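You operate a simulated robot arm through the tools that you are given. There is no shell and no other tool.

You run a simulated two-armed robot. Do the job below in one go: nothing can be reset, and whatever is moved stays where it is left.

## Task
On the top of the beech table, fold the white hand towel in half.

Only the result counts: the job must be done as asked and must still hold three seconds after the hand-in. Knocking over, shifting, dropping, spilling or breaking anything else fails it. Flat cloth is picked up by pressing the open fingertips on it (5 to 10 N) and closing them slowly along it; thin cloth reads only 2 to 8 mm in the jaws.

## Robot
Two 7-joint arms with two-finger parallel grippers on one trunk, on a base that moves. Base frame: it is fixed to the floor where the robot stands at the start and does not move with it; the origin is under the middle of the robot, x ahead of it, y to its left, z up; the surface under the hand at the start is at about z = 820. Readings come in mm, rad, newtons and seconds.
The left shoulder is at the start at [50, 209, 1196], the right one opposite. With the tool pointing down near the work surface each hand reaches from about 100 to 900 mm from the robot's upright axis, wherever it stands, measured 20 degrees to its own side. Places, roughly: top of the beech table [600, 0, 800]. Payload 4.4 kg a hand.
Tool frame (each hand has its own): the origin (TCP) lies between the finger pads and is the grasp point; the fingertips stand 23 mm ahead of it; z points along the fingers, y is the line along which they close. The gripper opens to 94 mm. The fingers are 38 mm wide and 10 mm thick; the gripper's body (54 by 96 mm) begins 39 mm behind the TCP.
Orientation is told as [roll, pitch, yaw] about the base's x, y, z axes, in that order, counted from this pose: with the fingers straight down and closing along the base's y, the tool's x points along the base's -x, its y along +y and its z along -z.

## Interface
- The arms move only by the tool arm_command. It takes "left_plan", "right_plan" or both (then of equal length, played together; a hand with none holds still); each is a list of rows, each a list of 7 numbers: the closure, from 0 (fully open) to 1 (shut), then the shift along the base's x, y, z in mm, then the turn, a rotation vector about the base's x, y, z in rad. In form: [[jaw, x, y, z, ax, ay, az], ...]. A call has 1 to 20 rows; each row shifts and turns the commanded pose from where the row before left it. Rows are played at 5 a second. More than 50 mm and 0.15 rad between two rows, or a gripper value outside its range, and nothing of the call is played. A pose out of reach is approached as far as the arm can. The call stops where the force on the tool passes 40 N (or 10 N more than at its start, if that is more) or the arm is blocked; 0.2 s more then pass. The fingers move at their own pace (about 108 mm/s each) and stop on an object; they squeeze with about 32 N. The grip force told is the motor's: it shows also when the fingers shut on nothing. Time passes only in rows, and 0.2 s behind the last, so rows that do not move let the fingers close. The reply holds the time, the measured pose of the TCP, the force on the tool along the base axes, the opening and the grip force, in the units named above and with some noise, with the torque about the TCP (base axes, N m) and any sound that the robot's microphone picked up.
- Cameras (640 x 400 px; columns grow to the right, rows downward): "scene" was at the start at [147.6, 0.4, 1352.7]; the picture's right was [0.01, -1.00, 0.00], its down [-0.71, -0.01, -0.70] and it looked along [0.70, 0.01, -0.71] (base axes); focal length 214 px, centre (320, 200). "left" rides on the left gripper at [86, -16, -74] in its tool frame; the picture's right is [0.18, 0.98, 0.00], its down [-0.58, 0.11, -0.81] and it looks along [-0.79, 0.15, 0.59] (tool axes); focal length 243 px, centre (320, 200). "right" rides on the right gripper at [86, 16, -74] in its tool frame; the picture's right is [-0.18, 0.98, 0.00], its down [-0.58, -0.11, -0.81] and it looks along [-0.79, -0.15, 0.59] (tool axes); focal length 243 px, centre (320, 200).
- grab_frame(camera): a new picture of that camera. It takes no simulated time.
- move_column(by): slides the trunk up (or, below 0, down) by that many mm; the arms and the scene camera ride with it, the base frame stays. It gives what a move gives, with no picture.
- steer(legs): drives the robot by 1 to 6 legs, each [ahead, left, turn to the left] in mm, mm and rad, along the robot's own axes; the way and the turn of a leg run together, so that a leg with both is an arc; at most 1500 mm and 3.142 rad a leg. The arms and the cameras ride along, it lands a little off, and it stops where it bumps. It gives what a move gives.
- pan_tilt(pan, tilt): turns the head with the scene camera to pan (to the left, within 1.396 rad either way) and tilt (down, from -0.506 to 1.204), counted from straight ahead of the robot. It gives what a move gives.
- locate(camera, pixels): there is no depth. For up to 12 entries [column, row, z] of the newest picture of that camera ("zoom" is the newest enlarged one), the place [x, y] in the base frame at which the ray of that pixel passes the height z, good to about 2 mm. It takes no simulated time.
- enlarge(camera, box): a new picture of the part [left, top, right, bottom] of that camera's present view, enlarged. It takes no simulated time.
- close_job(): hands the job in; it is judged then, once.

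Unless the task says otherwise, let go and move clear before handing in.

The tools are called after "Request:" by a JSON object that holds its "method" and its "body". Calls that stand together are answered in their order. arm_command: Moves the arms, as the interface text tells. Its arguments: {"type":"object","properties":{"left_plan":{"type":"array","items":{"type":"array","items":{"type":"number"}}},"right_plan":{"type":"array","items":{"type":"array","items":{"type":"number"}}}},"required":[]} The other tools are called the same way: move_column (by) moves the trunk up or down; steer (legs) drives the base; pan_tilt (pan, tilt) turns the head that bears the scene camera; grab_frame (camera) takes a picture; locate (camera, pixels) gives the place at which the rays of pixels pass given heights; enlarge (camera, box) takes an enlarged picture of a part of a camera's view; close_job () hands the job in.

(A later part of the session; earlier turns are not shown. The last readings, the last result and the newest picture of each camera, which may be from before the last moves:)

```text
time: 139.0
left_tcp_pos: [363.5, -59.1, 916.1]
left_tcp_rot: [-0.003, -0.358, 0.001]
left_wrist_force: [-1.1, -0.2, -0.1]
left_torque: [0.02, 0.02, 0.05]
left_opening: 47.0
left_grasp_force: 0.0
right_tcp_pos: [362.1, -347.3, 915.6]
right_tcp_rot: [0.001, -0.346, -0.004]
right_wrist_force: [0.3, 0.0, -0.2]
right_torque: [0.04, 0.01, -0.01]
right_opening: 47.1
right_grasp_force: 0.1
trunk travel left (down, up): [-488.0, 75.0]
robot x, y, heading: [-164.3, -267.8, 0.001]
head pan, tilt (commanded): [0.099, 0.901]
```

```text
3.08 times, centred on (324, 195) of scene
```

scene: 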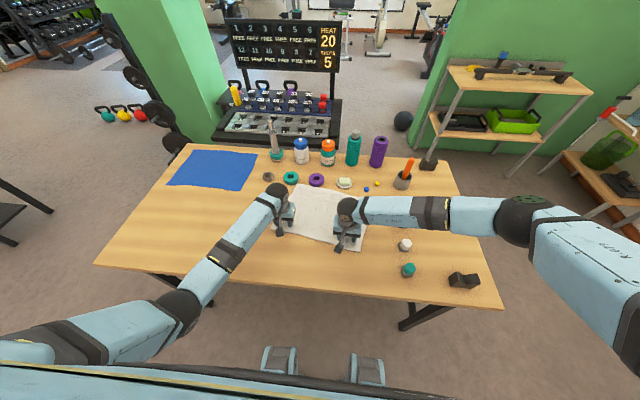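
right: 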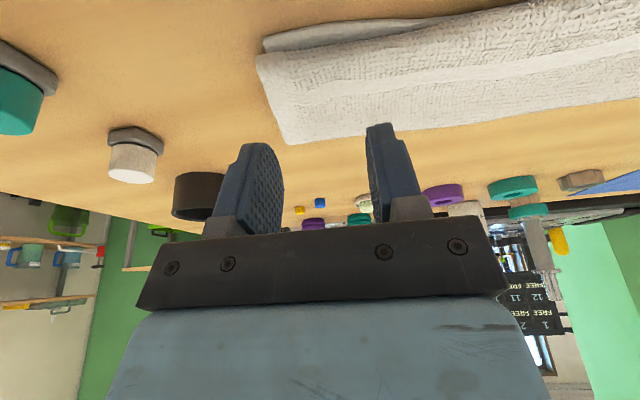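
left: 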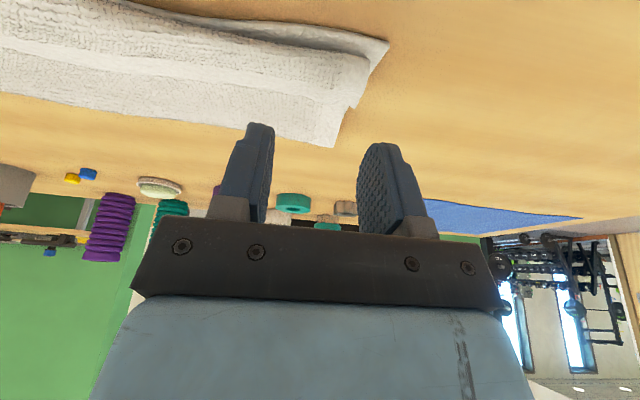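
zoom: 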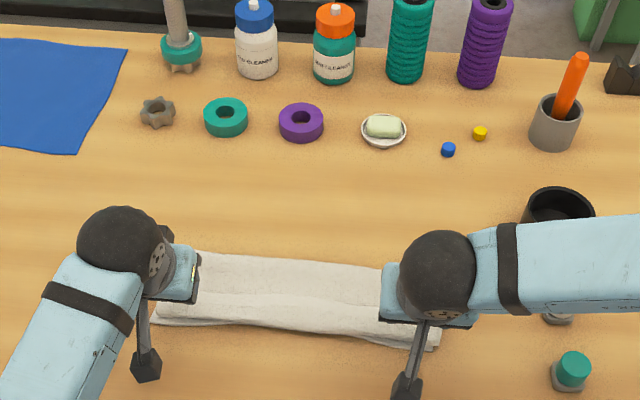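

Released; the towel stays folded, and a hem line on top suggests the last strip is turned back. I'll lift both hands clear for a full view.

Request:
{"method": "arm_command", "body": {"left_plan": [[0.5, 0, 10, 20, 0, 0.05, 0], [0.5, 0, 20, 20, 0, 0.06, 0], [0.5, 0, 25, 20, 0, 0.06, 0], [0.5, 0, 25, 20, 0, 0.06, 0], [0.5, 0, 25, 20, 0, 0.06, 0], [0.5, 0, 25, 10, 0, 0.06, 0], [0.5, 0, 0, 0, 0, 0, 0]], "right_plan": [[0.5, 0, 0, 20, 0, 0.05, 0], [0.5, 0, -20, 20, 0, 0.06, 0], [0.5, 0, -25, 20, 0, 0.06, 0], [0.5, 0, -25, 20, 0, 0.06, 0], [0.5, 0, -25, 20, 0, 0.06, 0], [0.5, 0, -25, 10, 0, 0.06, 0], [0.5, 0, 0, 0, 0, 0, 0]]}}

Request:
{"method": "enlarge", "body": {"camera": "scene", "box": [240, 190, 400, 290]}}

Request:
{"method": "grab_frame", "body": {"camera": "scene"}}

```text
time: 140.6
left_tcp_pos: [360.6, 70.4, 1026.4]
left_tcp_rot: [-0.002, -0.007, 0.002]
left_wrist_force: [0.2, -0.4, 0.2]
left_torque: [0.03, 0.03, 0.01]
left_opening: 47.0
left_grasp_force: 0.1
right_tcp_pos: [363.8, -467.6, 1025.3]
right_tcp_rot: [0.0, 0.004, -0.002]
right_wrist_force: [-0.4, 0.0, -0.1]
right_torque: [0.0, -0.04, -0.02]
right_opening: 47.3
right_grasp_force: 0.0
trunk travel left (down, up): [-488.0, 75.0]
robot x, y, heading: [-166.7, -270.3, 0.002]
head pan, tilt (commanded): [0.099, 0.901]
```

```text
4.00 times, centred on (320, 240) of scene
```

zoom: 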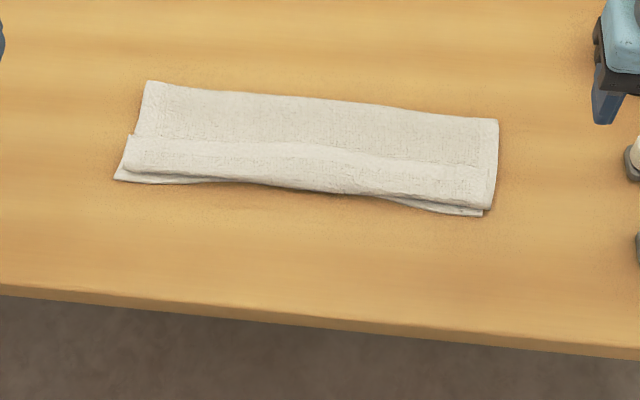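

```text
taken
```

scene: 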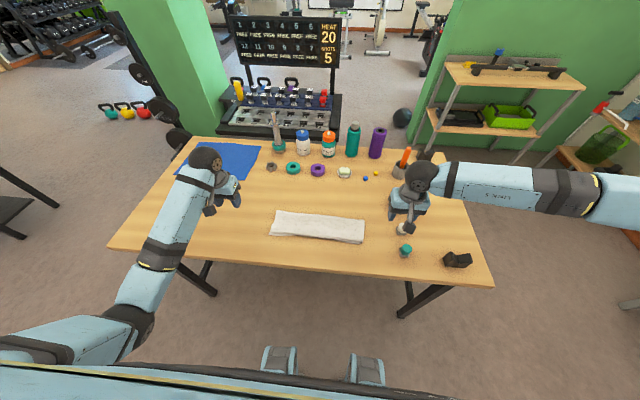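

The towel is folded neatly, but the top layer's last strip is turned back: the hem band runs from about (130,137) to (490,160), behind the front edge at (125,178) to (485,207). I'll locate these lines to plan flipping it outward.

Request:
{"method": "enlarge", "body": {"camera": "scene", "box": [260, 200, 380, 275]}}

Request:
{"method": "locate", "body": {"camera": "scene", "pixels": [[276.5, 210.5, 826], [364, 220, 826], [272, 224, 832], [365, 230, 832], [269, 235, 822], [362, 244, 822], [320, 215, 826], [320, 228, 832], [320, 237, 826]]}}

```text
5.33 times, centred on (320, 238) of scene
```

zoom: 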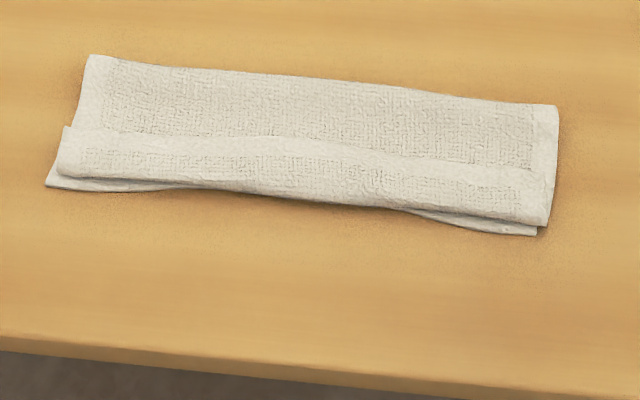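

```text
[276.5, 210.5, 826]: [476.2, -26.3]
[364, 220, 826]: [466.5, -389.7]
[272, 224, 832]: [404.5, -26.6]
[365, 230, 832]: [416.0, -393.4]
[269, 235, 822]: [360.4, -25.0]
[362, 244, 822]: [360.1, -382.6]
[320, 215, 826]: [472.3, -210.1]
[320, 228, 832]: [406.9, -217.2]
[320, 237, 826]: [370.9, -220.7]
```

The top layer measures about 146 mm against 114 mm for the bottom: the hem lies turned back at x≈405–416 and the fold is at x≈472. I'll re-grip the hem where it lies and redo the last part with the fold further out. First I'll bring the hands above it for a close look.

Request:
{"method": "arm_command", "body": {"left_plan": [[0.57, 9, -26, 0, 0, 0, 0], [0.57, 9, -26, -10, 0, 0, 0], [0.57, 9, -26, -20, 0, 0, 0], [0.57, 9, -26, -30, 0, 0, 0], [0.57, 9, -26, -40, 0, 0, 0], [0.57, 8, -2, -40, 0, 0, 0], [0.57, 0, 0, 0, 0, 0, 0]], "right_plan": [[0.57, 10, 24, 0, 0, 0, 0], [0.57, 10, 24, -10, 0, 0, 0], [0.57, 10, 24, -20, 0, 0, 0], [0.57, 10, 24, -30, 0, 0, 0], [0.57, 9, 20, -40, 0, 0, 0], [0.57, 8, 2, -40, 0, 0, 0], [0.57, 0, 0, 0, 0, 0, 0]]}}

Request:
{"method": "grab_frame", "body": {"camera": "left"}}

Request:
{"method": "grab_frame", "body": {"camera": "right"}}

```text
time: 142.2
left_tcp_pos: [413.7, -61.6, 890.5]
left_tcp_rot: [0.0, -0.01, 0.0]
left_wrist_force: [-0.1, -0.2, 0.5]
left_torque: [-0.02, -0.03, 0.0]
left_opening: 40.4
left_grasp_force: 0.1
right_tcp_pos: [417.5, -349.8, 886.5]
right_tcp_rot: [0.001, 0.004, -0.005]
right_wrist_force: [0.3, -0.4, 0.9]
right_torque: [0.02, -0.02, 0.0]
right_opening: 40.4
right_grasp_force: 0.1
trunk travel left (down, up): [-488.0, 75.0]
robot x, y, heading: [-166.6, -266.8, 0.006]
head pan, tilt (commanded): [0.099, 0.901]
```

```text
taken
```

left: 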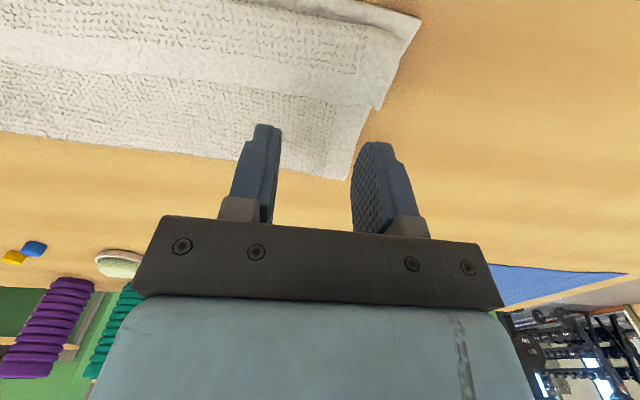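

```text
taken
```

right: 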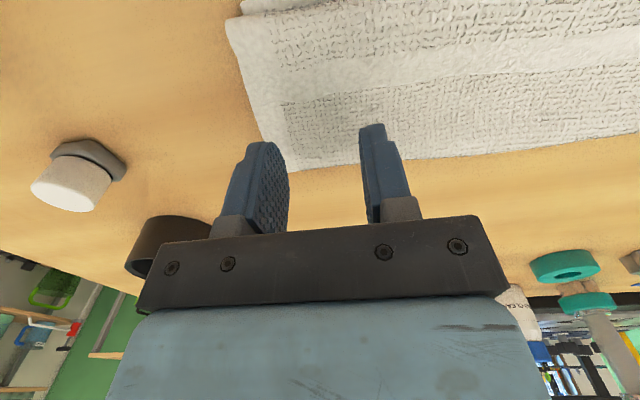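

Request:
{"method": "enlarge", "body": {"camera": "left", "box": [180, 0, 436, 160]}}

Request:
{"method": "enlarge", "body": {"camera": "right", "box": [200, 0, 456, 160]}}

```text
2.50 times, centred on (308, 80) of left
```

zoom: 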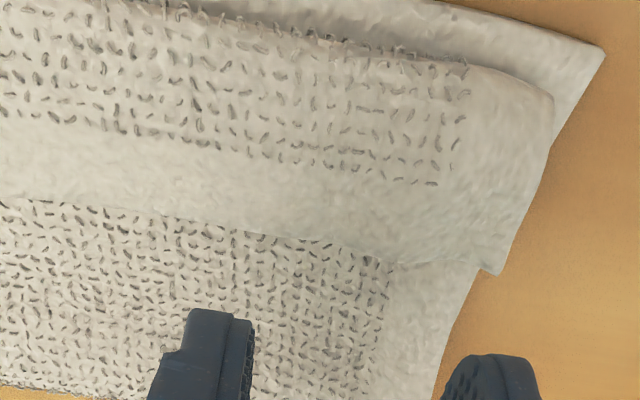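

```text
2.50 times, centred on (328, 80) of right
```

zoom: 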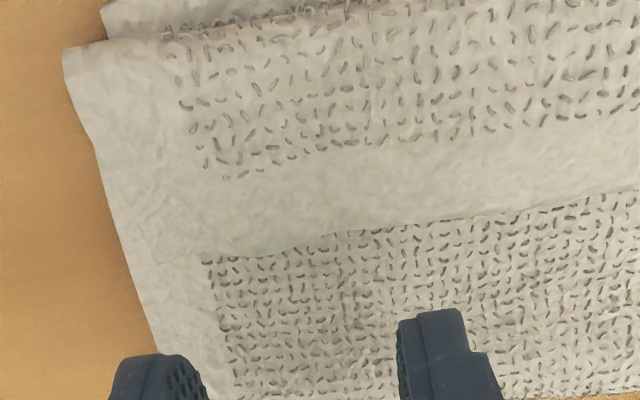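

Request:
{"method": "locate", "body": {"camera": "left", "pixels": [[378.8, 108.8, 830], [336, 104.8, 830], [300, 96, 830], [200, 82, 830], [400, 38, 832], [421, 20, 822]]}}

Request:
{"method": "locate", "body": {"camera": "right", "pixels": [[262, 104, 830], [308, 100, 830], [360, 90, 830], [450, 76, 830], [226, 18, 834], [330, 10, 834]]}}

```text
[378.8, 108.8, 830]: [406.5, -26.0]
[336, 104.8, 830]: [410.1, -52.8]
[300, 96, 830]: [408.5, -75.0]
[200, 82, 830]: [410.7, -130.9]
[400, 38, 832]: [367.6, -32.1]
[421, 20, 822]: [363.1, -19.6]
```

```text
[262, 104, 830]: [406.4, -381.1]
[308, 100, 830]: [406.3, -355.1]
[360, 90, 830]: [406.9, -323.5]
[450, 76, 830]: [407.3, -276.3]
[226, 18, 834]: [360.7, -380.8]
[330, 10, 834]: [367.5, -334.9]
```

The hem edge lies at x≈408 on the left and 406 on the right, with corners at (406,-26) and (406,-381), well aligned with the near corners. I'll lower onto the hem with only about 12 mm of overlap.

Request:
{"method": "arm_command", "body": {"left_plan": [[0.57, 2.5, 3, -10, 0, 0, 0], [0.57, 0, 0, -10, 0, 0, 0], [0.57, 0, 0, -8, 0, 0, 0], [0.57, 0, 0, -2, 0, 0, 0], [0.57, 0, 0, -2, 0, 0, 0], [0.57, 0, 0, 0, 0, 0, 0]], "right_plan": [[0.57, -4, 0, -8, 0, 0, 0], [0.57, 0, 0, -8, 0, 0, 0], [0.57, 0, 0, -8, 0, 0, 0], [0.57, 0, 0, -2, 0, 0, 0], [0.57, 0, 0, -2, 0, 0, 0], [0.57, 0, 0, 0, 0, 0, 0]]}}

```text
time: 143.6
left_tcp_pos: [417.1, -57.0, 855.4]
left_tcp_rot: [-0.002, -0.009, 0.002]
left_wrist_force: [-0.9, -0.5, 1.5]
left_torque: [0.0, -0.02, 0.02]
left_opening: 40.3
left_grasp_force: 0.0
right_tcp_pos: [414.6, -350.0, 857.4]
right_tcp_rot: [0.0, 0.002, -0.003]
right_wrist_force: [0.1, -0.6, 0.7]
right_torque: [0.0, -0.03, -0.03]
right_opening: 40.4
right_grasp_force: 0.1
trunk travel left (down, up): [-488.0, 75.0]
robot x, y, heading: [-167.6, -271.0, 0.006]
head pan, tilt (commanded): [0.099, 0.901]
```

Request:
{"method": "arm_command", "body": {"left_plan": [[0.57, 0, 0, -1, 0, 0, 0], [0.57, 0, 0, -0.7, 0, 0, 0], [0.57, 0, 0, 0, 0, 0, 0]], "right_plan": [[0.57, 0, 0, -1.5, 0, 0, 0], [0.57, 0, 0, -1.5, 0, 0, 0], [0.57, 0, 0, 0, 0, 0, 0]]}}

Request:
{"method": "enlarge", "body": {"camera": "left", "box": [200, 60, 440, 210]}}

Request:
{"method": "enlarge", "body": {"camera": "right", "box": [200, 60, 440, 210]}}

```text
time: 144.4
left_tcp_pos: [417.6, -57.5, 854.0]
left_tcp_rot: [-0.002, -0.01, 0.001]
left_wrist_force: [-0.2, 0.8, 1.2]
left_torque: [-0.04, 0.01, 0.01]
left_opening: 40.4
left_grasp_force: 0.0
right_tcp_pos: [415.6, -350.6, 853.6]
right_tcp_rot: [0.0, 0.004, -0.003]
right_wrist_force: [-0.5, 0.2, 3.0]
right_torque: [0.01, 0.06, 0.02]
right_opening: 40.5
right_grasp_force: 0.0
trunk travel left (down, up): [-488.0, 75.0]
robot x, y, heading: [-165.5, -271.6, 0.004]
head pan, tilt (commanded): [0.099, 0.901]
```

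```text
2.67 times, centred on (320, 135) of left
```

zoom: 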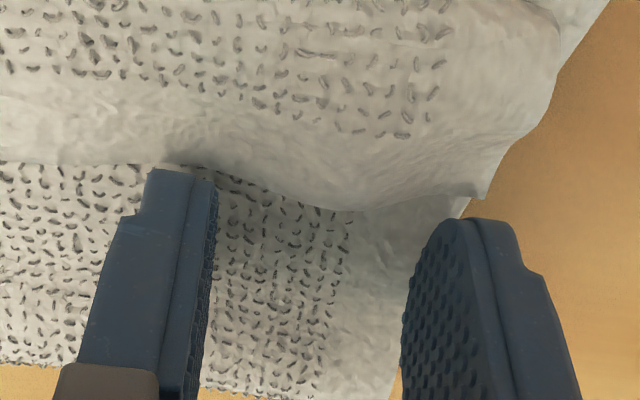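

```text
2.67 times, centred on (320, 135) of right
```

zoom: 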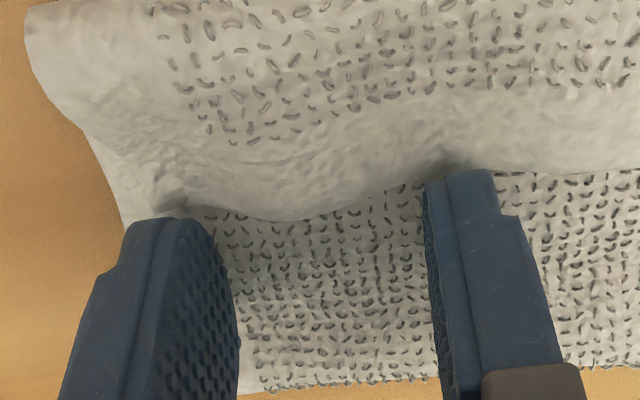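

The fingertips touch only the very rim of the hem, with a wave rising between them. I'll shift 5 mm further onto the hem and press to about 6 N.

Request:
{"method": "arm_command", "body": {"left_plan": [[0.57, 0, 0, 3, 0, 0, 0], [0.57, -6, -1, 0, 0, 0, 0], [0.57, 0, 0, -3, 0, 0, 0], [0.57, 0, 0, -1.5, 0, 0, 0], [0.57, 0, 0, 0, 0, 0, 0]], "right_plan": [[0.57, 0, 0, 3, 0, 0, 0], [0.57, -6, 1, 0, 0, 0, 0], [0.57, 0, 0, -3, 0, 0, 0], [0.57, 0, 0, -0.7, 0, 0, 0], [0.57, 0, 0, 0, 0, 0, 0]]}}

```text
time: 145.6
left_tcp_pos: [409.7, -57.3, 852.0]
left_tcp_rot: [-0.001, -0.008, 0.002]
left_wrist_force: [0.3, 0.2, 6.8]
left_torque: [0.0, 0.08, -0.03]
left_opening: 40.4
left_grasp_force: 0.2
right_tcp_pos: [409.7, -349.7, 853.0]
right_tcp_rot: [0.0, 0.004, -0.005]
right_wrist_force: [0.0, 1.1, 2.8]
right_torque: [0.03, 0.0, 0.0]
right_opening: 40.5
right_grasp_force: 0.1
trunk travel left (down, up): [-488.0, 75.0]
robot x, y, heading: [-166.9, -265.7, 0.004]
head pan, tilt (commanded): [0.099, 0.901]
```

Request:
{"method": "arm_command", "body": {"left_plan": [[0.6, 0, 0, 0, 0, 0, 0], [0.63, 0, 0, 0, 0, 0, 0], [0.66, 0, 0, 0, 0, 0, 0], [0.69, 0, 0, 0, 0, 0, 0], [0.72, 0, 0, 0, 0, 0, 0], [0.75, 0, 0, 0, 0, 0, 0], [0.78, 0, 0, 0, 0, 0, 0], [0.81, 0, 0, 0, 0, 0, 0]], "right_plan": [[0.6, 0, 0, -1, 0, 0, 0], [0.63, 0, 0, 0, 0, 0, 0], [0.66, 0, 0, 0, 0, 0, 0], [0.69, 0, 0, 0, 0, 0, 0], [0.72, 0, 0, 0, 0, 0, 0], [0.75, 0, 0, 0, 0, 0, 0], [0.78, 0, 0, 0, 0, 0, 0], [0.81, 0, 0, 0, 0, 0, 0]]}}

Request:
{"method": "enlarge", "body": {"camera": "left", "box": [200, 60, 440, 210]}}

Request:
{"method": "enlarge", "body": {"camera": "right", "box": [200, 60, 440, 210]}}

```text
time: 147.4
left_tcp_pos: [409.8, -58.1, 851.0]
left_tcp_rot: [-0.002, -0.008, 0.003]
left_wrist_force: [-0.3, -1.4, 5.9]
left_torque: [-0.05, 0.1, 0.02]
left_opening: 17.7
left_grasp_force: 0.1
right_tcp_pos: [409.3, -347.9, 853.8]
right_tcp_rot: [0.0, 0.001, -0.005]
right_wrist_force: [-0.3, 1.0, 4.7]
right_torque: [0.0, 0.04, 0.01]
right_opening: 17.6
right_grasp_force: 0.0
trunk travel left (down, up): [-488.0, 75.0]
robot x, y, heading: [-165.0, -268.3, 0.01]
head pan, tilt (commanded): [0.099, 0.901]
```

```text
2.67 times, centred on (320, 135) of left
```

zoom: 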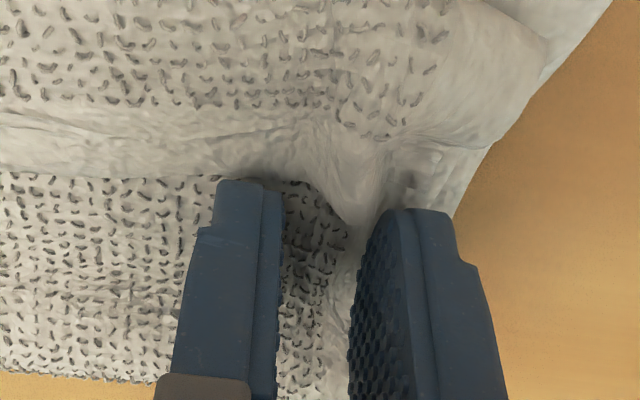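

```text
2.67 times, centred on (320, 135) of right
```

zoom: 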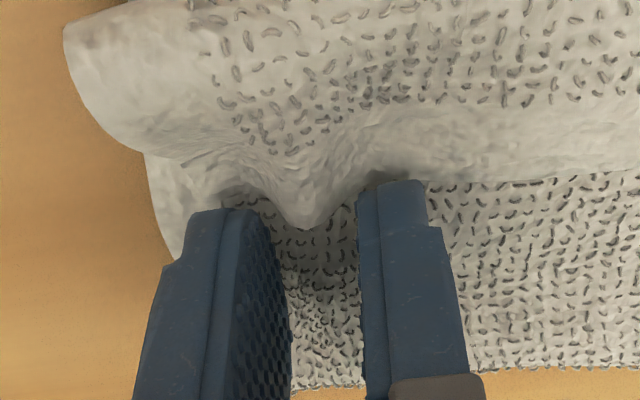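

A ridge of the hem is rising between the fingers on both sides. I'll finish closing.

Request:
{"method": "arm_command", "body": {"left_plan": [[0.83, 0, 0, 0, 0, 0, 0], [0.85, 0, 0, 0, 0, 0, 0], [0.87, 0, 0, 0, 0, 0, 0], [0.89, 0, 0, 0, 0, 0, 0], [0.91, 0, 0, 0, 0, 0, 0], [0.93, 0, 0, 0, 0, 0, 0], [0.95, 0, 0, 0, 0, 0, 0], [0.97, 0, 0, 0, 0, 0, 0], [1, 0, 0, 0, 0, 0, 0], [1, 0, 0, 0, 0, 0, 0], [1, 0, 0, 0, 0, 0, 0]], "right_plan": [[0.83, 0, 0, 0, 0, 0, 0], [0.85, 0, 0, 0, 0, 0, 0], [0.87, 0, 0, 0, 0, 0, 0], [0.89, 0, 0, 0, 0, 0, 0], [0.91, 0, 0, 0, 0, 0, 0], [0.93, 0, 0, 0, 0, 0, 0], [0.95, 0, 0, 0, 0, 0, 0], [0.97, 0, 0, 0, 0, 0, 0], [1, 0, 0, 0, 0, 0, 0], [1, 0, 0, 0, 0, 0, 0], [1, 0, 0, 0, 0, 0, 0]]}}

Request:
{"method": "enlarge", "body": {"camera": "left", "box": [200, 60, 440, 210]}}

Request:
{"method": "enlarge", "body": {"camera": "right", "box": [200, 60, 440, 210]}}

```text
time: 149.8
left_tcp_pos: [409.9, -57.1, 852.3]
left_tcp_rot: [-0.005, -0.01, 0.001]
left_wrist_force: [-0.1, -4.1, 6.4]
left_torque: [-0.12, 0.08, 0.04]
left_opening: 3.5
left_grasp_force: 32.6
right_tcp_pos: [409.2, -347.9, 852.7]
right_tcp_rot: [-0.002, 0.002, -0.003]
right_wrist_force: [0.1, 4.8, 4.0]
right_torque: [0.07, 0.06, -0.03]
right_opening: 4.7
right_grasp_force: 32.0
trunk travel left (down, up): [-488.0, 75.0]
robot x, y, heading: [-171.2, -271.0, 0.008]
head pan, tilt (commanded): [0.099, 0.901]
```

```text
2.67 times, centred on (320, 135) of left
```

zoom: 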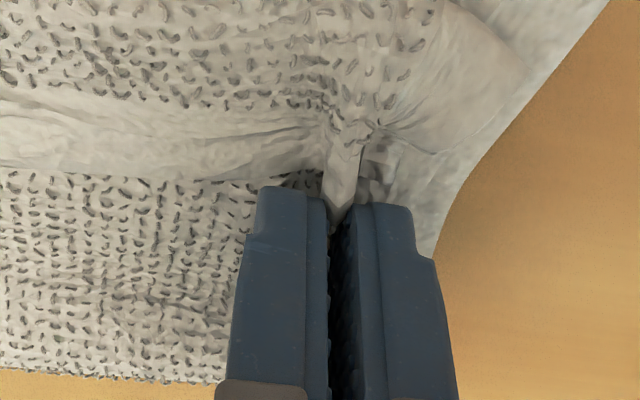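

```text
2.67 times, centred on (320, 135) of right
```

zoom: 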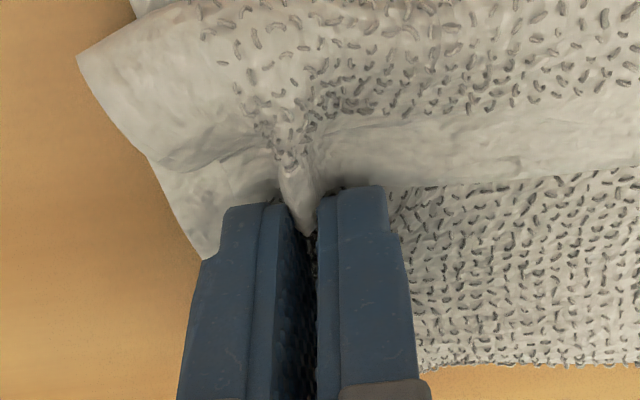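

The hem is held with a short overlap (3.5 and 4.7 mm). I'll lift it straight up and over towards the far side, so the bottom half can settle out to its full length.

Request:
{"method": "arm_command", "body": {"left_plan": [[1, 0, 0, 8, 0, 0, 0], [1, 3, 0, 12, 0, 0, 0], [1, 9, 0, 13, 0, 0, 0], [1, 9, 0, 13, 0, 0, 0], [1, 9, 0, 13, 0, 0, 0], [1, 10, 0, 13, 0, 0, 0], [1, 10, 0, 13, 0, 0, 0], [1, 10, 0, 12, 0, 0, 0], [1, 15, -1, 2, 0, 0, 0], [1, 16, -1, 0, 0, 0, 0], [1, 16, -1, 0, 0, 0, 0], [1, 16, -1, 0, 0, 0, 0], [1, 14, -1, -2, 0, 0, 0], [1, 0, 0, 0, 0, 0, 0]], "right_plan": [[1, 0, 0, 8, 0, 0, 0], [1, 3, 0, 12, 0, 0, 0], [1, 9, 0, 13, 0, 0, 0], [1, 9, 0, 13, 0, 0, 0], [1, 9, 0, 13, 0, 0, 0], [1, 10, 0, 13, 0, 0, 0], [1, 10, 0, 13, 0, 0, 0], [1, 10, 0, 12, 0, 0, 0], [1, 15, -1, 2, 0, 0, 0], [1, 16, -1, 0, 0, 0, 0], [1, 16, -1, 0, 0, 0, 0], [1, 16, -1, 0, 0, 0, 0], [1, 14, -1, -2, 0, 0, 0], [1, 0, 0, 0, 0, 0, 0]]}}

Request:
{"method": "enlarge", "body": {"camera": "scene", "box": [220, 140, 428, 270]}}

```text
time: 152.8
left_tcp_pos: [545.3, -62.2, 946.9]
left_tcp_rot: [-0.001, -0.01, 0.002]
left_wrist_force: [0.8, -3.1, 0.0]
left_torque: [-0.05, -0.04, 0.06]
left_opening: 3.3
left_grasp_force: 31.9
right_tcp_pos: [548.1, -351.9, 947.4]
right_tcp_rot: [0.001, 0.005, -0.003]
right_wrist_force: [-0.6, 3.3, 0.1]
right_torque: [0.09, -0.01, -0.05]
right_opening: 4.2
right_grasp_force: 32.6
trunk travel left (down, up): [-488.0, 75.0]
robot x, y, heading: [-166.7, -270.0, 0.002]
head pan, tilt (commanded): [0.099, 0.901]
```

```text
3.08 times, centred on (324, 205) of scene
```

zoom: 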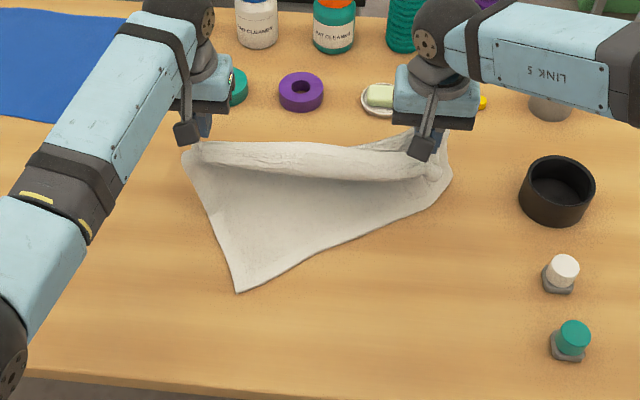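

The right hand seems to have caught an underlying layer too: the near-right corner came up with it and the near-left corner moved to (237,292). I'll look closely at what each hand holds.

Request:
{"method": "grab_frame", "body": {"camera": "right"}}

Request:
{"method": "grab_frame", "body": {"camera": "left"}}

Request:
{"method": "enlarge", "body": {"camera": "scene", "box": [260, 160, 400, 248]}}

```text
taken
```

right: 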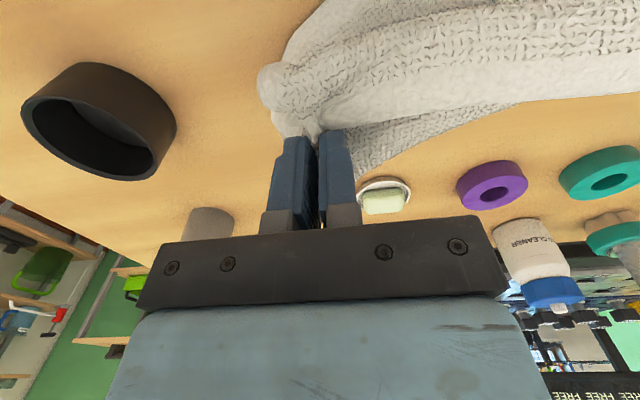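

```text
taken
```

left: 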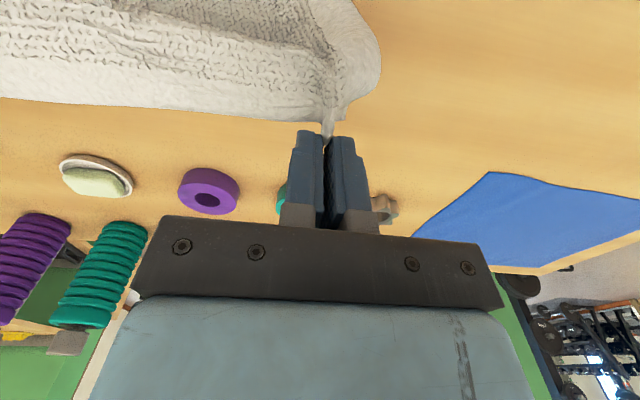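

```text
4.55 times, centred on (330, 204) of scene
```

zoom: 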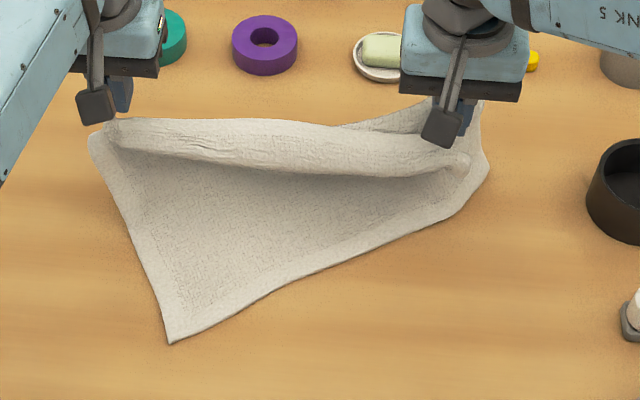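

Request:
{"method": "locate", "body": {"camera": "zoom", "pixels": [[170, 343, 822], [90, 140, 850], [455, 215, 822], [488, 165, 830], [480, 105, 850], [300, 275, 822]]}}

```text
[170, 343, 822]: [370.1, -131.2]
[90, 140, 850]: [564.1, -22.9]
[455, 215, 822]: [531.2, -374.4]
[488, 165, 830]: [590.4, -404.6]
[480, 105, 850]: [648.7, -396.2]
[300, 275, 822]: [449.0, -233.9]
```

The near-right corner has been dragged to about (590,-405), so the right hand caught an under layer. I'll loosen the right grip very slightly to see whether that lower layer drops out while the hem stays.

Request:
{"method": "arm_command", "body": {"left_plan": [[1, 0, 0, 0, 0, 0, 0], [1, 0, 0, 0, 0, 0, 0], [1, 0, 0, 0, 0, 0, 0], [1, 0, 0, 0, 0, 0, 0]], "right_plan": [[0.955, 0, 0, 0, 0, 0, 0], [0.945, 0, 0, 0, 0, 0, 0], [0.935, 0, 0, 0, 0, 0, 0], [0.935, 0, 0, 0, 0, 0, 0]]}}

Request:
{"method": "enlarge", "body": {"camera": "scene", "box": [260, 160, 400, 248]}}

Request:
{"method": "enlarge", "body": {"camera": "right", "box": [200, 0, 456, 160]}}

```text
time: 153.8
left_tcp_pos: [546.7, -62.3, 948.4]
left_tcp_rot: [-0.004, -0.01, 0.002]
left_wrist_force: [0.2, -1.6, 0.1]
left_torque: [-0.09, 0.02, -0.01]
left_opening: 3.2
left_grasp_force: 31.8
right_tcp_pos: [547.5, -354.2, 947.6]
right_tcp_rot: [0.0, 0.005, -0.005]
right_wrist_force: [-0.1, 1.9, 0.6]
right_torque: [0.04, 0.03, -0.03]
right_opening: 7.8
right_grasp_force: 2.2
trunk travel left (down, up): [-488.0, 75.0]
robot x, y, heading: [-165.1, -270.6, 0.009]
head pan, tilt (commanded): [0.099, 0.901]
```

```text
4.55 times, centred on (330, 204) of scene
```

zoom: 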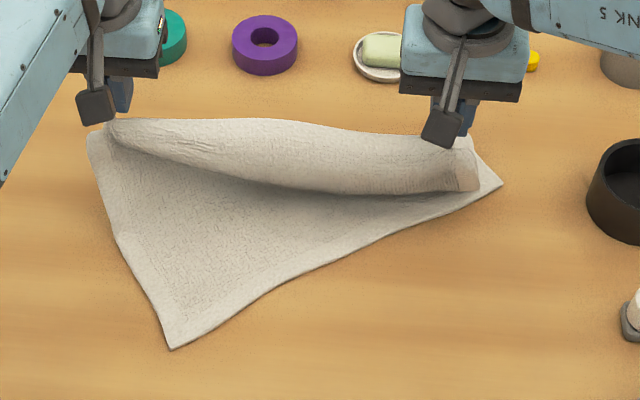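

```text
2.50 times, centred on (328, 80) of right
```

zoom: 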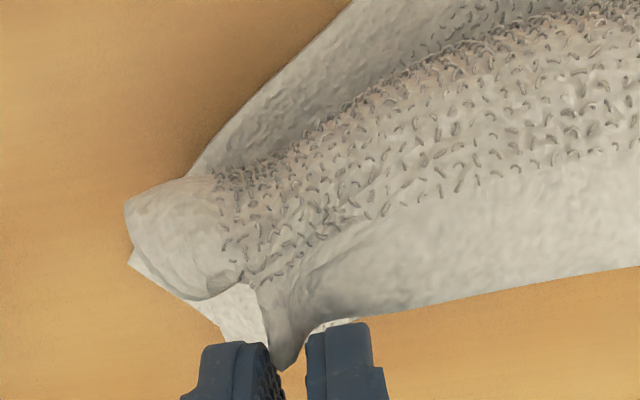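

That worked: the under layer dropped, its corner now lying at (502,185), and the hem is still in the right jaws. I'll re-tighten the right grip.

Request:
{"method": "arm_command", "body": {"left_plan": [[1, 0, 0, 0, 0, 0, 0], [1, 0, 0, 0, 0, 0, 0], [1, 0, 0, 0, 0, 0, 0]], "right_plan": [[0.97, 0, 0, 0, 0, 0, 0], [1, 0, 0, 0, 0, 0, 0], [1, 0, 0, 0, 0, 0, 0]]}}

Request:
{"method": "locate", "body": {"camera": "scene", "pixels": [[370, 200.7, 822], [297, 237, 822]]}}

Request:
{"method": "enlarge", "body": {"camera": "scene", "box": [260, 160, 400, 248]}}

```text
time: 154.6
left_tcp_pos: [545.6, -63.4, 947.6]
left_tcp_rot: [-0.004, -0.01, 0.002]
left_wrist_force: [0.2, -3.1, 0.0]
left_torque: [-0.1, 0.02, 0.06]
left_opening: 3.4
left_grasp_force: 31.7
right_tcp_pos: [547.9, -352.3, 949.1]
right_tcp_rot: [0.0, 0.004, -0.003]
right_wrist_force: [-0.7, 2.3, 0.5]
right_torque: [0.02, 0.02, -0.04]
right_opening: 3.1
right_grasp_force: 31.9
trunk travel left (down, up): [-488.0, 75.0]
robot x, y, heading: [-168.6, -273.2, 0.004]
head pan, tilt (commanded): [0.099, 0.901]
```

```text
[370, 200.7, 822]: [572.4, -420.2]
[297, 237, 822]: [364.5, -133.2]
```

```text
4.55 times, centred on (330, 204) of scene
```

zoom: 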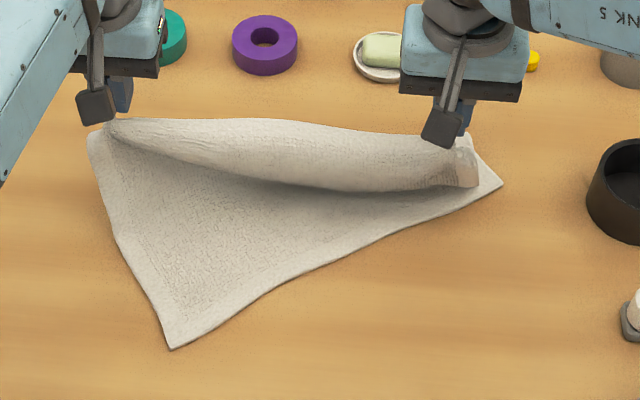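

Both hands now hold only the hem (3.4 and 3.1 mm). The towel's lower part is skewed, so I'll lift the whole towel off the table to let it hang straight, move it back over the near area and lay it down afresh.

Request:
{"method": "arm_command", "body": {"left_plan": [[1, 0, 0, 20, 0, 0, 0], [1, 0, 0, 24, 0, 0, 0], [1, 0, 0, 24, 0, 0, 0], [1, 0, 0, 24, 0, 0, 0], [1, 0, 0, 24, 0, 0, 0], [1, 0, 0, 24, 0, 0, 0], [1, 0, 0, 24, 0, 0, 0], [1, 0, 0, 24, 0, 0, 0], [1, 0, 0, 12, 0, 0, 0], [1, 0, 0, 0, 0, 0, 0], [1, 0, 0, 0, 0, 0, 0], [1, 0, 0, 0, 0, 0, 0]], "right_plan": [[1, 0, 0, 20, 0, 0, 0], [1, 0, 0, 24, 0, 0, 0], [1, 0, 0, 24, 0, 0, 0], [1, 0, 0, 24, 0, 0, 0], [1, 0, 0, 24, 0, 0, 0], [1, 0, 0, 24, 0, 0, 0], [1, 0, 0, 24, 0, 0, 0], [1, 0, 0, 24, 0, 0, 0], [1, 0, 0, 12, 0, 0, 0], [1, 0, 0, 0, 0, 0, 0], [1, 0, 0, 0, 0, 0, 0], [1, 0, 0, 0, 0, 0, 0]]}}

Request:
{"method": "grab_frame", "body": {"camera": "scene"}}

Request:
{"method": "grab_frame", "body": {"camera": "right"}}

```text
time: 157.2
left_tcp_pos: [548.0, -62.7, 1149.1]
left_tcp_rot: [-0.002, -0.007, 0.002]
left_wrist_force: [0.4, -5.2, -0.3]
left_torque: [-0.18, 0.02, 0.07]
left_opening: 3.3
left_grasp_force: 31.8
right_tcp_pos: [547.8, -354.9, 1149.5]
right_tcp_rot: [-0.001, 0.003, -0.003]
right_wrist_force: [-0.1, 4.9, -1.2]
right_torque: [0.1, 0.05, -0.05]
right_opening: 3.3
right_grasp_force: 32.0
trunk travel left (down, up): [-488.0, 75.0]
robot x, y, heading: [-167.2, -268.7, 0.004]
head pan, tilt (commanded): [0.099, 0.901]
```

```text
taken
```

scene: 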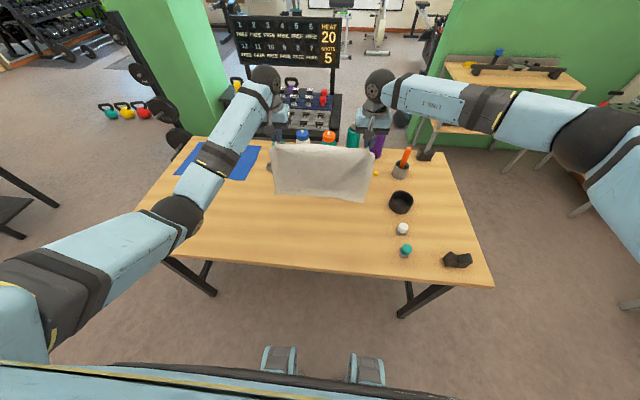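

```text
taken
```

right: 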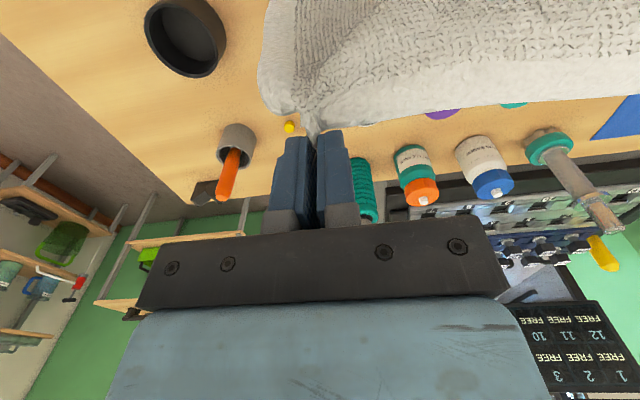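

The whole towel hangs straight between the hands, its lower edge clear of the table at about (275–372, 198). I'll carry it back so its lower edge is over x≈365 and let it settle.

Request:
{"method": "arm_command", "body": {"left_plan": [[1, -10, 0, 0, 0, 0, 0], [1, -16, 0, 0, 0, 0, 0], [1, -16, 0, 0, 0, 0, 0], [1, -16, 0, 0, 0, 0, 0], [1, -16, 0, 0, 0, 0, 0], [1, -16, 0, 0, 0, 0, 0], [1, -16, 0, 0, 0, 0, 0], [1, -16, 0, 0, 0, 0, 0], [1, -16, 0, 0, 0, 0, 0], [1, -14, 0, 0, 0, 0, 0], [1, -8, 0, 0, 0, 0, 0], [1, -4, 0, 0, 0, 0, 0], [1, 0, 0, 0, 0, 0, 0], [1, 0, 0, 0, 0, 0, 0], [1, 0, 0, 0, 0, 0, 0], [1, 0, 0, 0, 0, 0, 0]], "right_plan": [[1, -10, 0, 0, 0, 0, 0], [1, -16, 0, 0, 0, 0, 0], [1, -16, 0, 0, 0, 0, 0], [1, -16, 0, 0, 0, 0, 0], [1, -16, 0, 0, 0, 0, 0], [1, -16, 0, 0, 0, 0, 0], [1, -16, 0, 0, 0, 0, 0], [1, -16, 0, 0, 0, 0, 0], [1, -16, 0, 0, 0, 0, 0], [1, -14, 0, 0, 0, 0, 0], [1, -8, 0, 0, 0, 0, 0], [1, -4, 0, 0, 0, 0, 0], [1, 0, 0, 0, 0, 0, 0], [1, 0, 0, 0, 0, 0, 0], [1, 0, 0, 0, 0, 0, 0], [1, 0, 0, 0, 0, 0, 0]]}}

Request:
{"method": "enlarge", "body": {"camera": "scene", "box": [200, 120, 440, 270]}}

```text
time: 160.6
left_tcp_pos: [384.9, -62.9, 1149.3]
left_tcp_rot: [-0.001, -0.009, 0.002]
left_wrist_force: [-0.6, -3.4, -0.2]
left_torque: [-0.07, -0.02, 0.06]
left_opening: 3.3
left_grasp_force: 31.9
right_tcp_pos: [380.7, -353.9, 1147.6]
right_tcp_rot: [0.0, 0.005, -0.002]
right_wrist_force: [0.0, 4.2, -0.5]
right_torque: [0.09, 0.0, -0.04]
right_opening: 3.4
right_grasp_force: 32.3
trunk travel left (down, up): [-488.0, 75.0]
robot x, y, heading: [-169.0, -271.4, 0.005]
head pan, tilt (commanded): [0.099, 0.901]
```

```text
2.67 times, centred on (320, 195) of scene
```

zoom: 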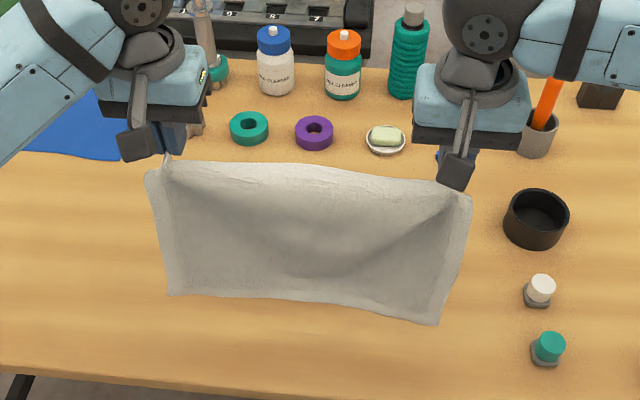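

The towel hangs well over the near area. I'll lower it until the lower edge touches, then move forward and down together so the bottom half is laid out flat.

Request:
{"method": "arm_command", "body": {"left_plan": [[1, 0, 0, -16, 0, 0, 0], [1, 0, 0, -16, 0, 0, 0], [1, 0, 0, -16, 0, 0, 0], [1, 0, 0, -14, 0, 0, 0], [1, 0, 0, 0, 0, 0, 0], [1, 8, 0, -12, 0, 0, 0], [1, 12, 0, -14, 0, 0, 0], [1, 14, 0, -14, 0, 0, 0], [1, 14, 0, -14, 0, 0, 0], [1, 14, 0, -14, 0, 0, 0], [1, 14, 0, -14, 0, 0, 0], [1, 14, 0, -14, 0, 0, 0], [1, 14, 0, -14, 0, 0, 0], [1, 14, 0, -12, 0, 0, 0], [1, 11, 0, -7, 0, 0, 0], [1, 0, 0, 0, 0, 0, 0]], "right_plan": [[1, 0, 0, -16, 0, 0, 0], [1, 0, 0, -16, 0, 0, 0], [1, 0, 0, -16, 0, 0, 0], [1, 0, 0, -14, 0, 0, 0], [1, 0, 0, 0, 0, 0, 0], [1, 8, 0, -12, 0, 0, 0], [1, 12, 0, -14, 0, 0, 0], [1, 14, 0, -14, 0, 0, 0], [1, 14, 0, -14, 0, 0, 0], [1, 14, 0, -14, 0, 0, 0], [1, 14, 0, -14, 0, 0, 0], [1, 14, 0, -14, 0, 0, 0], [1, 14, 0, -14, 0, 0, 0], [1, 14, 0, -12, 0, 0, 0], [1, 13, 0, -5, 0, 0, 0], [1, 0, 0, 0, 0, 0, 0]]}}

Request:
{"method": "enlarge", "body": {"camera": "scene", "box": [220, 140, 428, 270]}}

```text
time: 164.0
left_tcp_pos: [512.3, -62.6, 958.8]
left_tcp_rot: [-0.003, -0.009, 0.003]
left_wrist_force: [-0.2, -4.4, 0.8]
left_torque: [-0.13, -0.01, 0.12]
left_opening: 3.3
left_grasp_force: 31.7
right_tcp_pos: [513.6, -354.8, 962.3]
right_tcp_rot: [-0.001, 0.003, -0.004]
right_wrist_force: [-0.7, 6.3, 0.8]
right_torque: [0.09, 0.0, -0.09]
right_opening: 3.0
right_grasp_force: 31.9
trunk travel left (down, up): [-488.0, 75.0]
robot x, y, heading: [-167.5, -271.3, 0.001]
head pan, tilt (commanded): [0.099, 0.901]
```

```text
3.08 times, centred on (324, 205) of scene
```

zoom: 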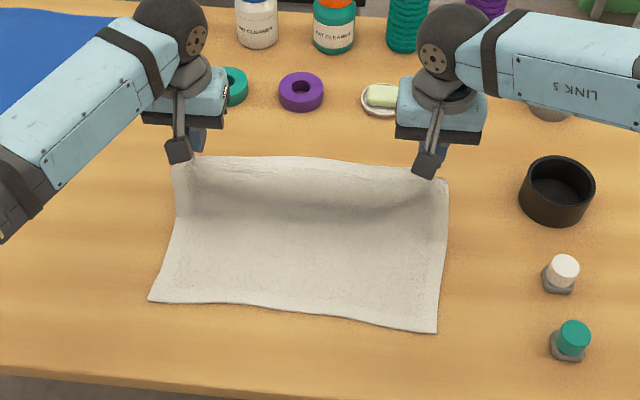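

The bottom half is laid beautifully flat and square, with the upper half hanging from the hands. I'll locate the near corners and the bend line.

Request:
{"method": "locate", "body": {"camera": "zoom", "pixels": [[149, 300, 822], [436, 333, 822], [300, 311, 822], [178, 218, 822], [445, 240, 822], [300, 215, 822]]}}

```text
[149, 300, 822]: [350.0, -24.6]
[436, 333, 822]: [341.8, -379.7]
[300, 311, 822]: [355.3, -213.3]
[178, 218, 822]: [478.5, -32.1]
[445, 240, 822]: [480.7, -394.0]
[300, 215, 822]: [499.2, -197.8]
```

The near edge is at x≈350 on the left and 342 on the right, so the fold line belongs at about 479 and 471. I'll fold over along a taut arc with increasing tilt, landing the grip only about 17 mm inside the near edge.

Request:
{"method": "arm_command", "body": {"left_plan": [[1, -15, 0.5, -2.3, 0, -0.035, 0], [1, -15, 0.5, -2.3, 0, -0.035, 0], [1, -15, 0.5, -2.3, 0, -0.035, 0], [1, -14.5, 0.5, -4.6, 0, -0.0525, 0], [1, -14.4, 0.5, -4.5, 0, -0.0525, 0], [1, -12.7, 0.5, -8, 0, -0.0525, 0], [1, -12.6, 0.5, -8.1, 0, -0.0525, 0], [1, -9.7, 0.5, -11.1, 0, -0.0525, 0], [1, -9.6, 0.5, -11.1, 0, -0.0525, 0], [1, -5.4, 0.5, -8.2, 0, -0.0525, 0], [1, -5.3, 0.5, -8.2, 0, -0.0525, 0], [1, -3.6, 0, -7, 0, -0.035, 0], [1, -3.5, 0, -7, 0, -0.035, 0], [1, 0, 0, 0, 0, 0, 0]], "right_plan": [[1, -18.1, 0.5, -3.5, 0, -0.035, 0], [1, -18.1, 0.5, -3.5, 0, -0.035, 0], [1, -18.1, 0.5, -3.4, 0, -0.035, 0], [1, -14.5, 0.5, -4.6, 0, -0.0525, 0], [1, -14.4, 0.5, -4.5, 0, -0.0525, 0], [1, -12.7, 0.5, -8, 0, -0.0525, 0], [1, -12.6, 0.5, -8.1, 0, -0.0525, 0], [1, -9.7, 0.5, -11.1, 0, -0.0525, 0], [1, -9.6, 0.5, -11.1, 0, -0.0525, 0], [1, -5.4, 0.5, -8.2, 0, -0.0525, 0], [1, -5.3, 0.5, -8.2, 0, -0.0525, 0], [1, -3.6, 0, -7, 0, -0.035, 0], [1, -3.5, 0, -7, 0, -0.035, 0], [1, 0, 0, 0, 0, 0, 0]]}}

Request:
{"method": "enlarge", "body": {"camera": "scene", "box": [220, 150, 428, 280]}}

Request:
{"method": "enlarge", "body": {"camera": "left", "box": [160, 0, 480, 200]}}

Request:
{"method": "enlarge", "body": {"camera": "right", "box": [160, 0, 480, 200]}}

```text
time: 167.0
left_tcp_pos: [376.9, -60.7, 873.3]
left_tcp_rot: [-0.002, -0.605, 0.002]
left_wrist_force: [-0.7, -2.7, -0.4]
left_torque: [-0.11, 0.02, 0.0]
left_opening: 3.3
left_grasp_force: 31.6
right_tcp_pos: [368.5, -348.7, 871.6]
right_tcp_rot: [0.001, -0.592, -0.007]
right_wrist_force: [-0.3, 2.0, -0.2]
right_torque: [0.03, 0.04, 0.02]
right_opening: 3.3
right_grasp_force: 32.2
trunk travel left (down, up): [-488.0, 75.0]
robot x, y, heading: [-166.1, -270.2, 0.005]
head pan, tilt (commanded): [0.099, 0.901]
```

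```text
3.08 times, centred on (324, 215) of scene
```

zoom: 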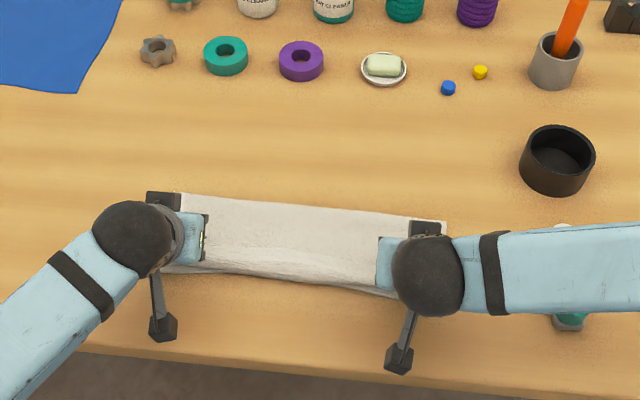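

```text
2.00 times, centred on (320, 100) of left
```

zoom: 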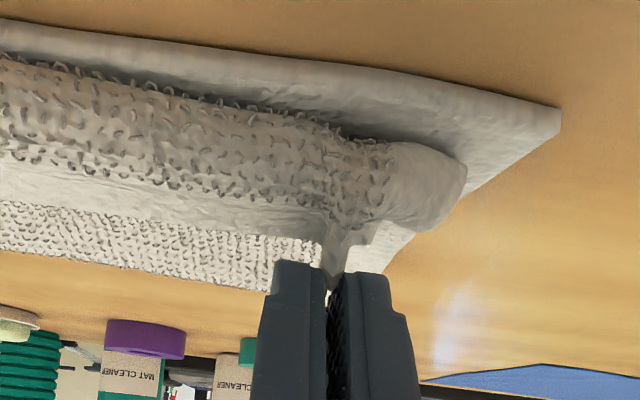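

```text
2.00 times, centred on (320, 100) of right
```

zoom: 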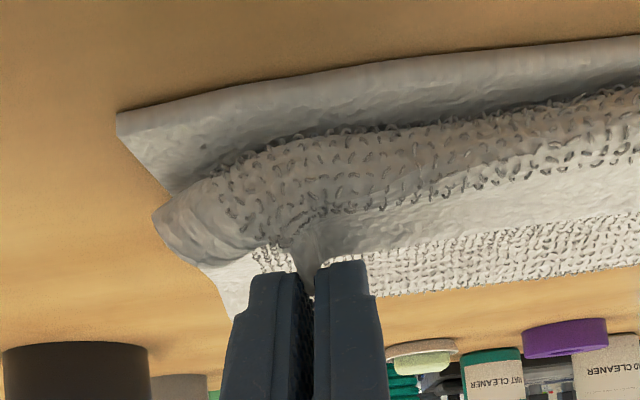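

The arms hold the 0.6 rad tilt well. I'll measure the fold line, near edge and roll front now.

Request:
{"method": "enlarge", "body": {"camera": "scene", "box": [260, 195, 380, 270]}}

Request:
{"method": "locate", "body": {"camera": "left", "pixels": [[440, 53, 822], [340, 32, 822], [220, 20, 822], [393, 82, 835], [320, 65, 840]]}}

Request:
{"method": "locate", "body": {"camera": "right", "pixels": [[218, 56, 822], [300, 38, 822], [400, 27, 822], [300, 68, 840]]}}

```text
5.33 times, centred on (320, 232) of scene
```

zoom: 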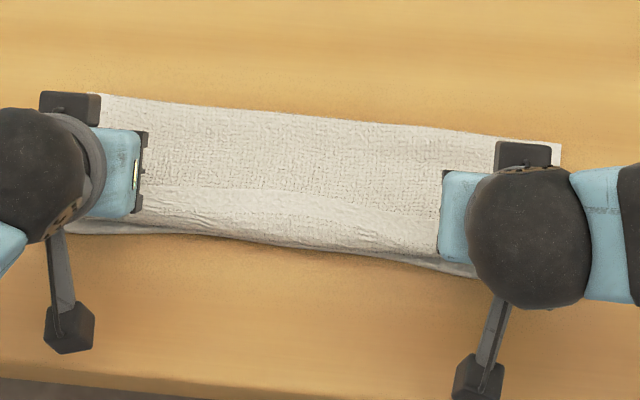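

```text
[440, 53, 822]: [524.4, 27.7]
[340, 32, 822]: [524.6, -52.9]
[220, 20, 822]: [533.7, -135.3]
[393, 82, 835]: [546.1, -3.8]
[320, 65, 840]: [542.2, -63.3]
```

```text
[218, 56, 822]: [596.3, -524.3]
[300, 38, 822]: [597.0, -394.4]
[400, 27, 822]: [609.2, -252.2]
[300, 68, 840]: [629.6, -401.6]
```

Request:
{"method": "locate", "body": {"camera": "zoom", "pixels": [[105, 95, 828], [300, 116, 828], [480, 135, 828], [75, 231, 822], [190, 237, 822], [300, 247, 830], [400, 262, 822], [470, 276, 822], [300, 212, 850]]}}

Request:
{"method": "grab_frame", "body": {"camera": "left"}}

Request:
{"method": "grab_frame", "body": {"camera": "right"}}

```text
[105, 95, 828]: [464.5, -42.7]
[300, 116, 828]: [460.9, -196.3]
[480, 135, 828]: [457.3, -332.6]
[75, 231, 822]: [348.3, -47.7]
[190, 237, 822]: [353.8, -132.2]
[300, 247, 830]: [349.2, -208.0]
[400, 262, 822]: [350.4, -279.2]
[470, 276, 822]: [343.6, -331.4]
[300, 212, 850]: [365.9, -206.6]
```

```text
taken
```

left: 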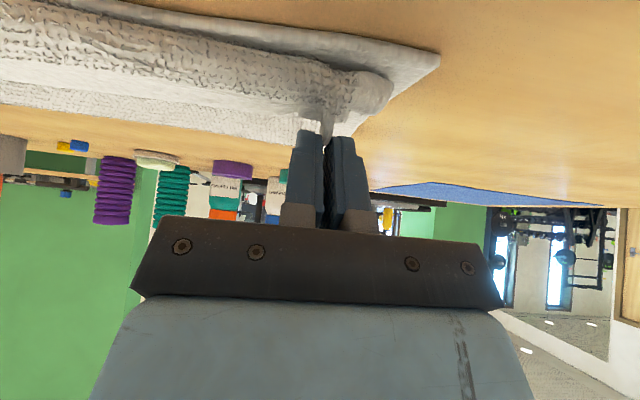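

```text
taken
```

right: 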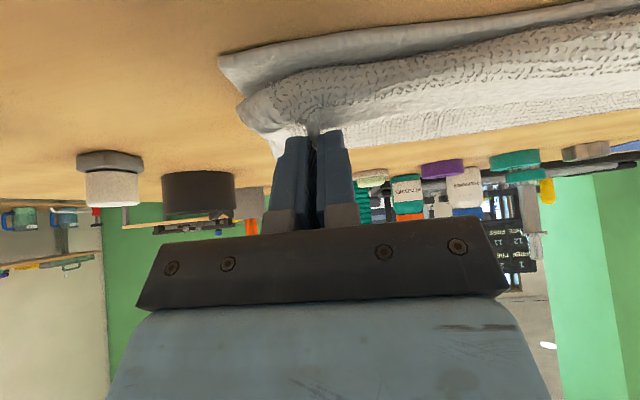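

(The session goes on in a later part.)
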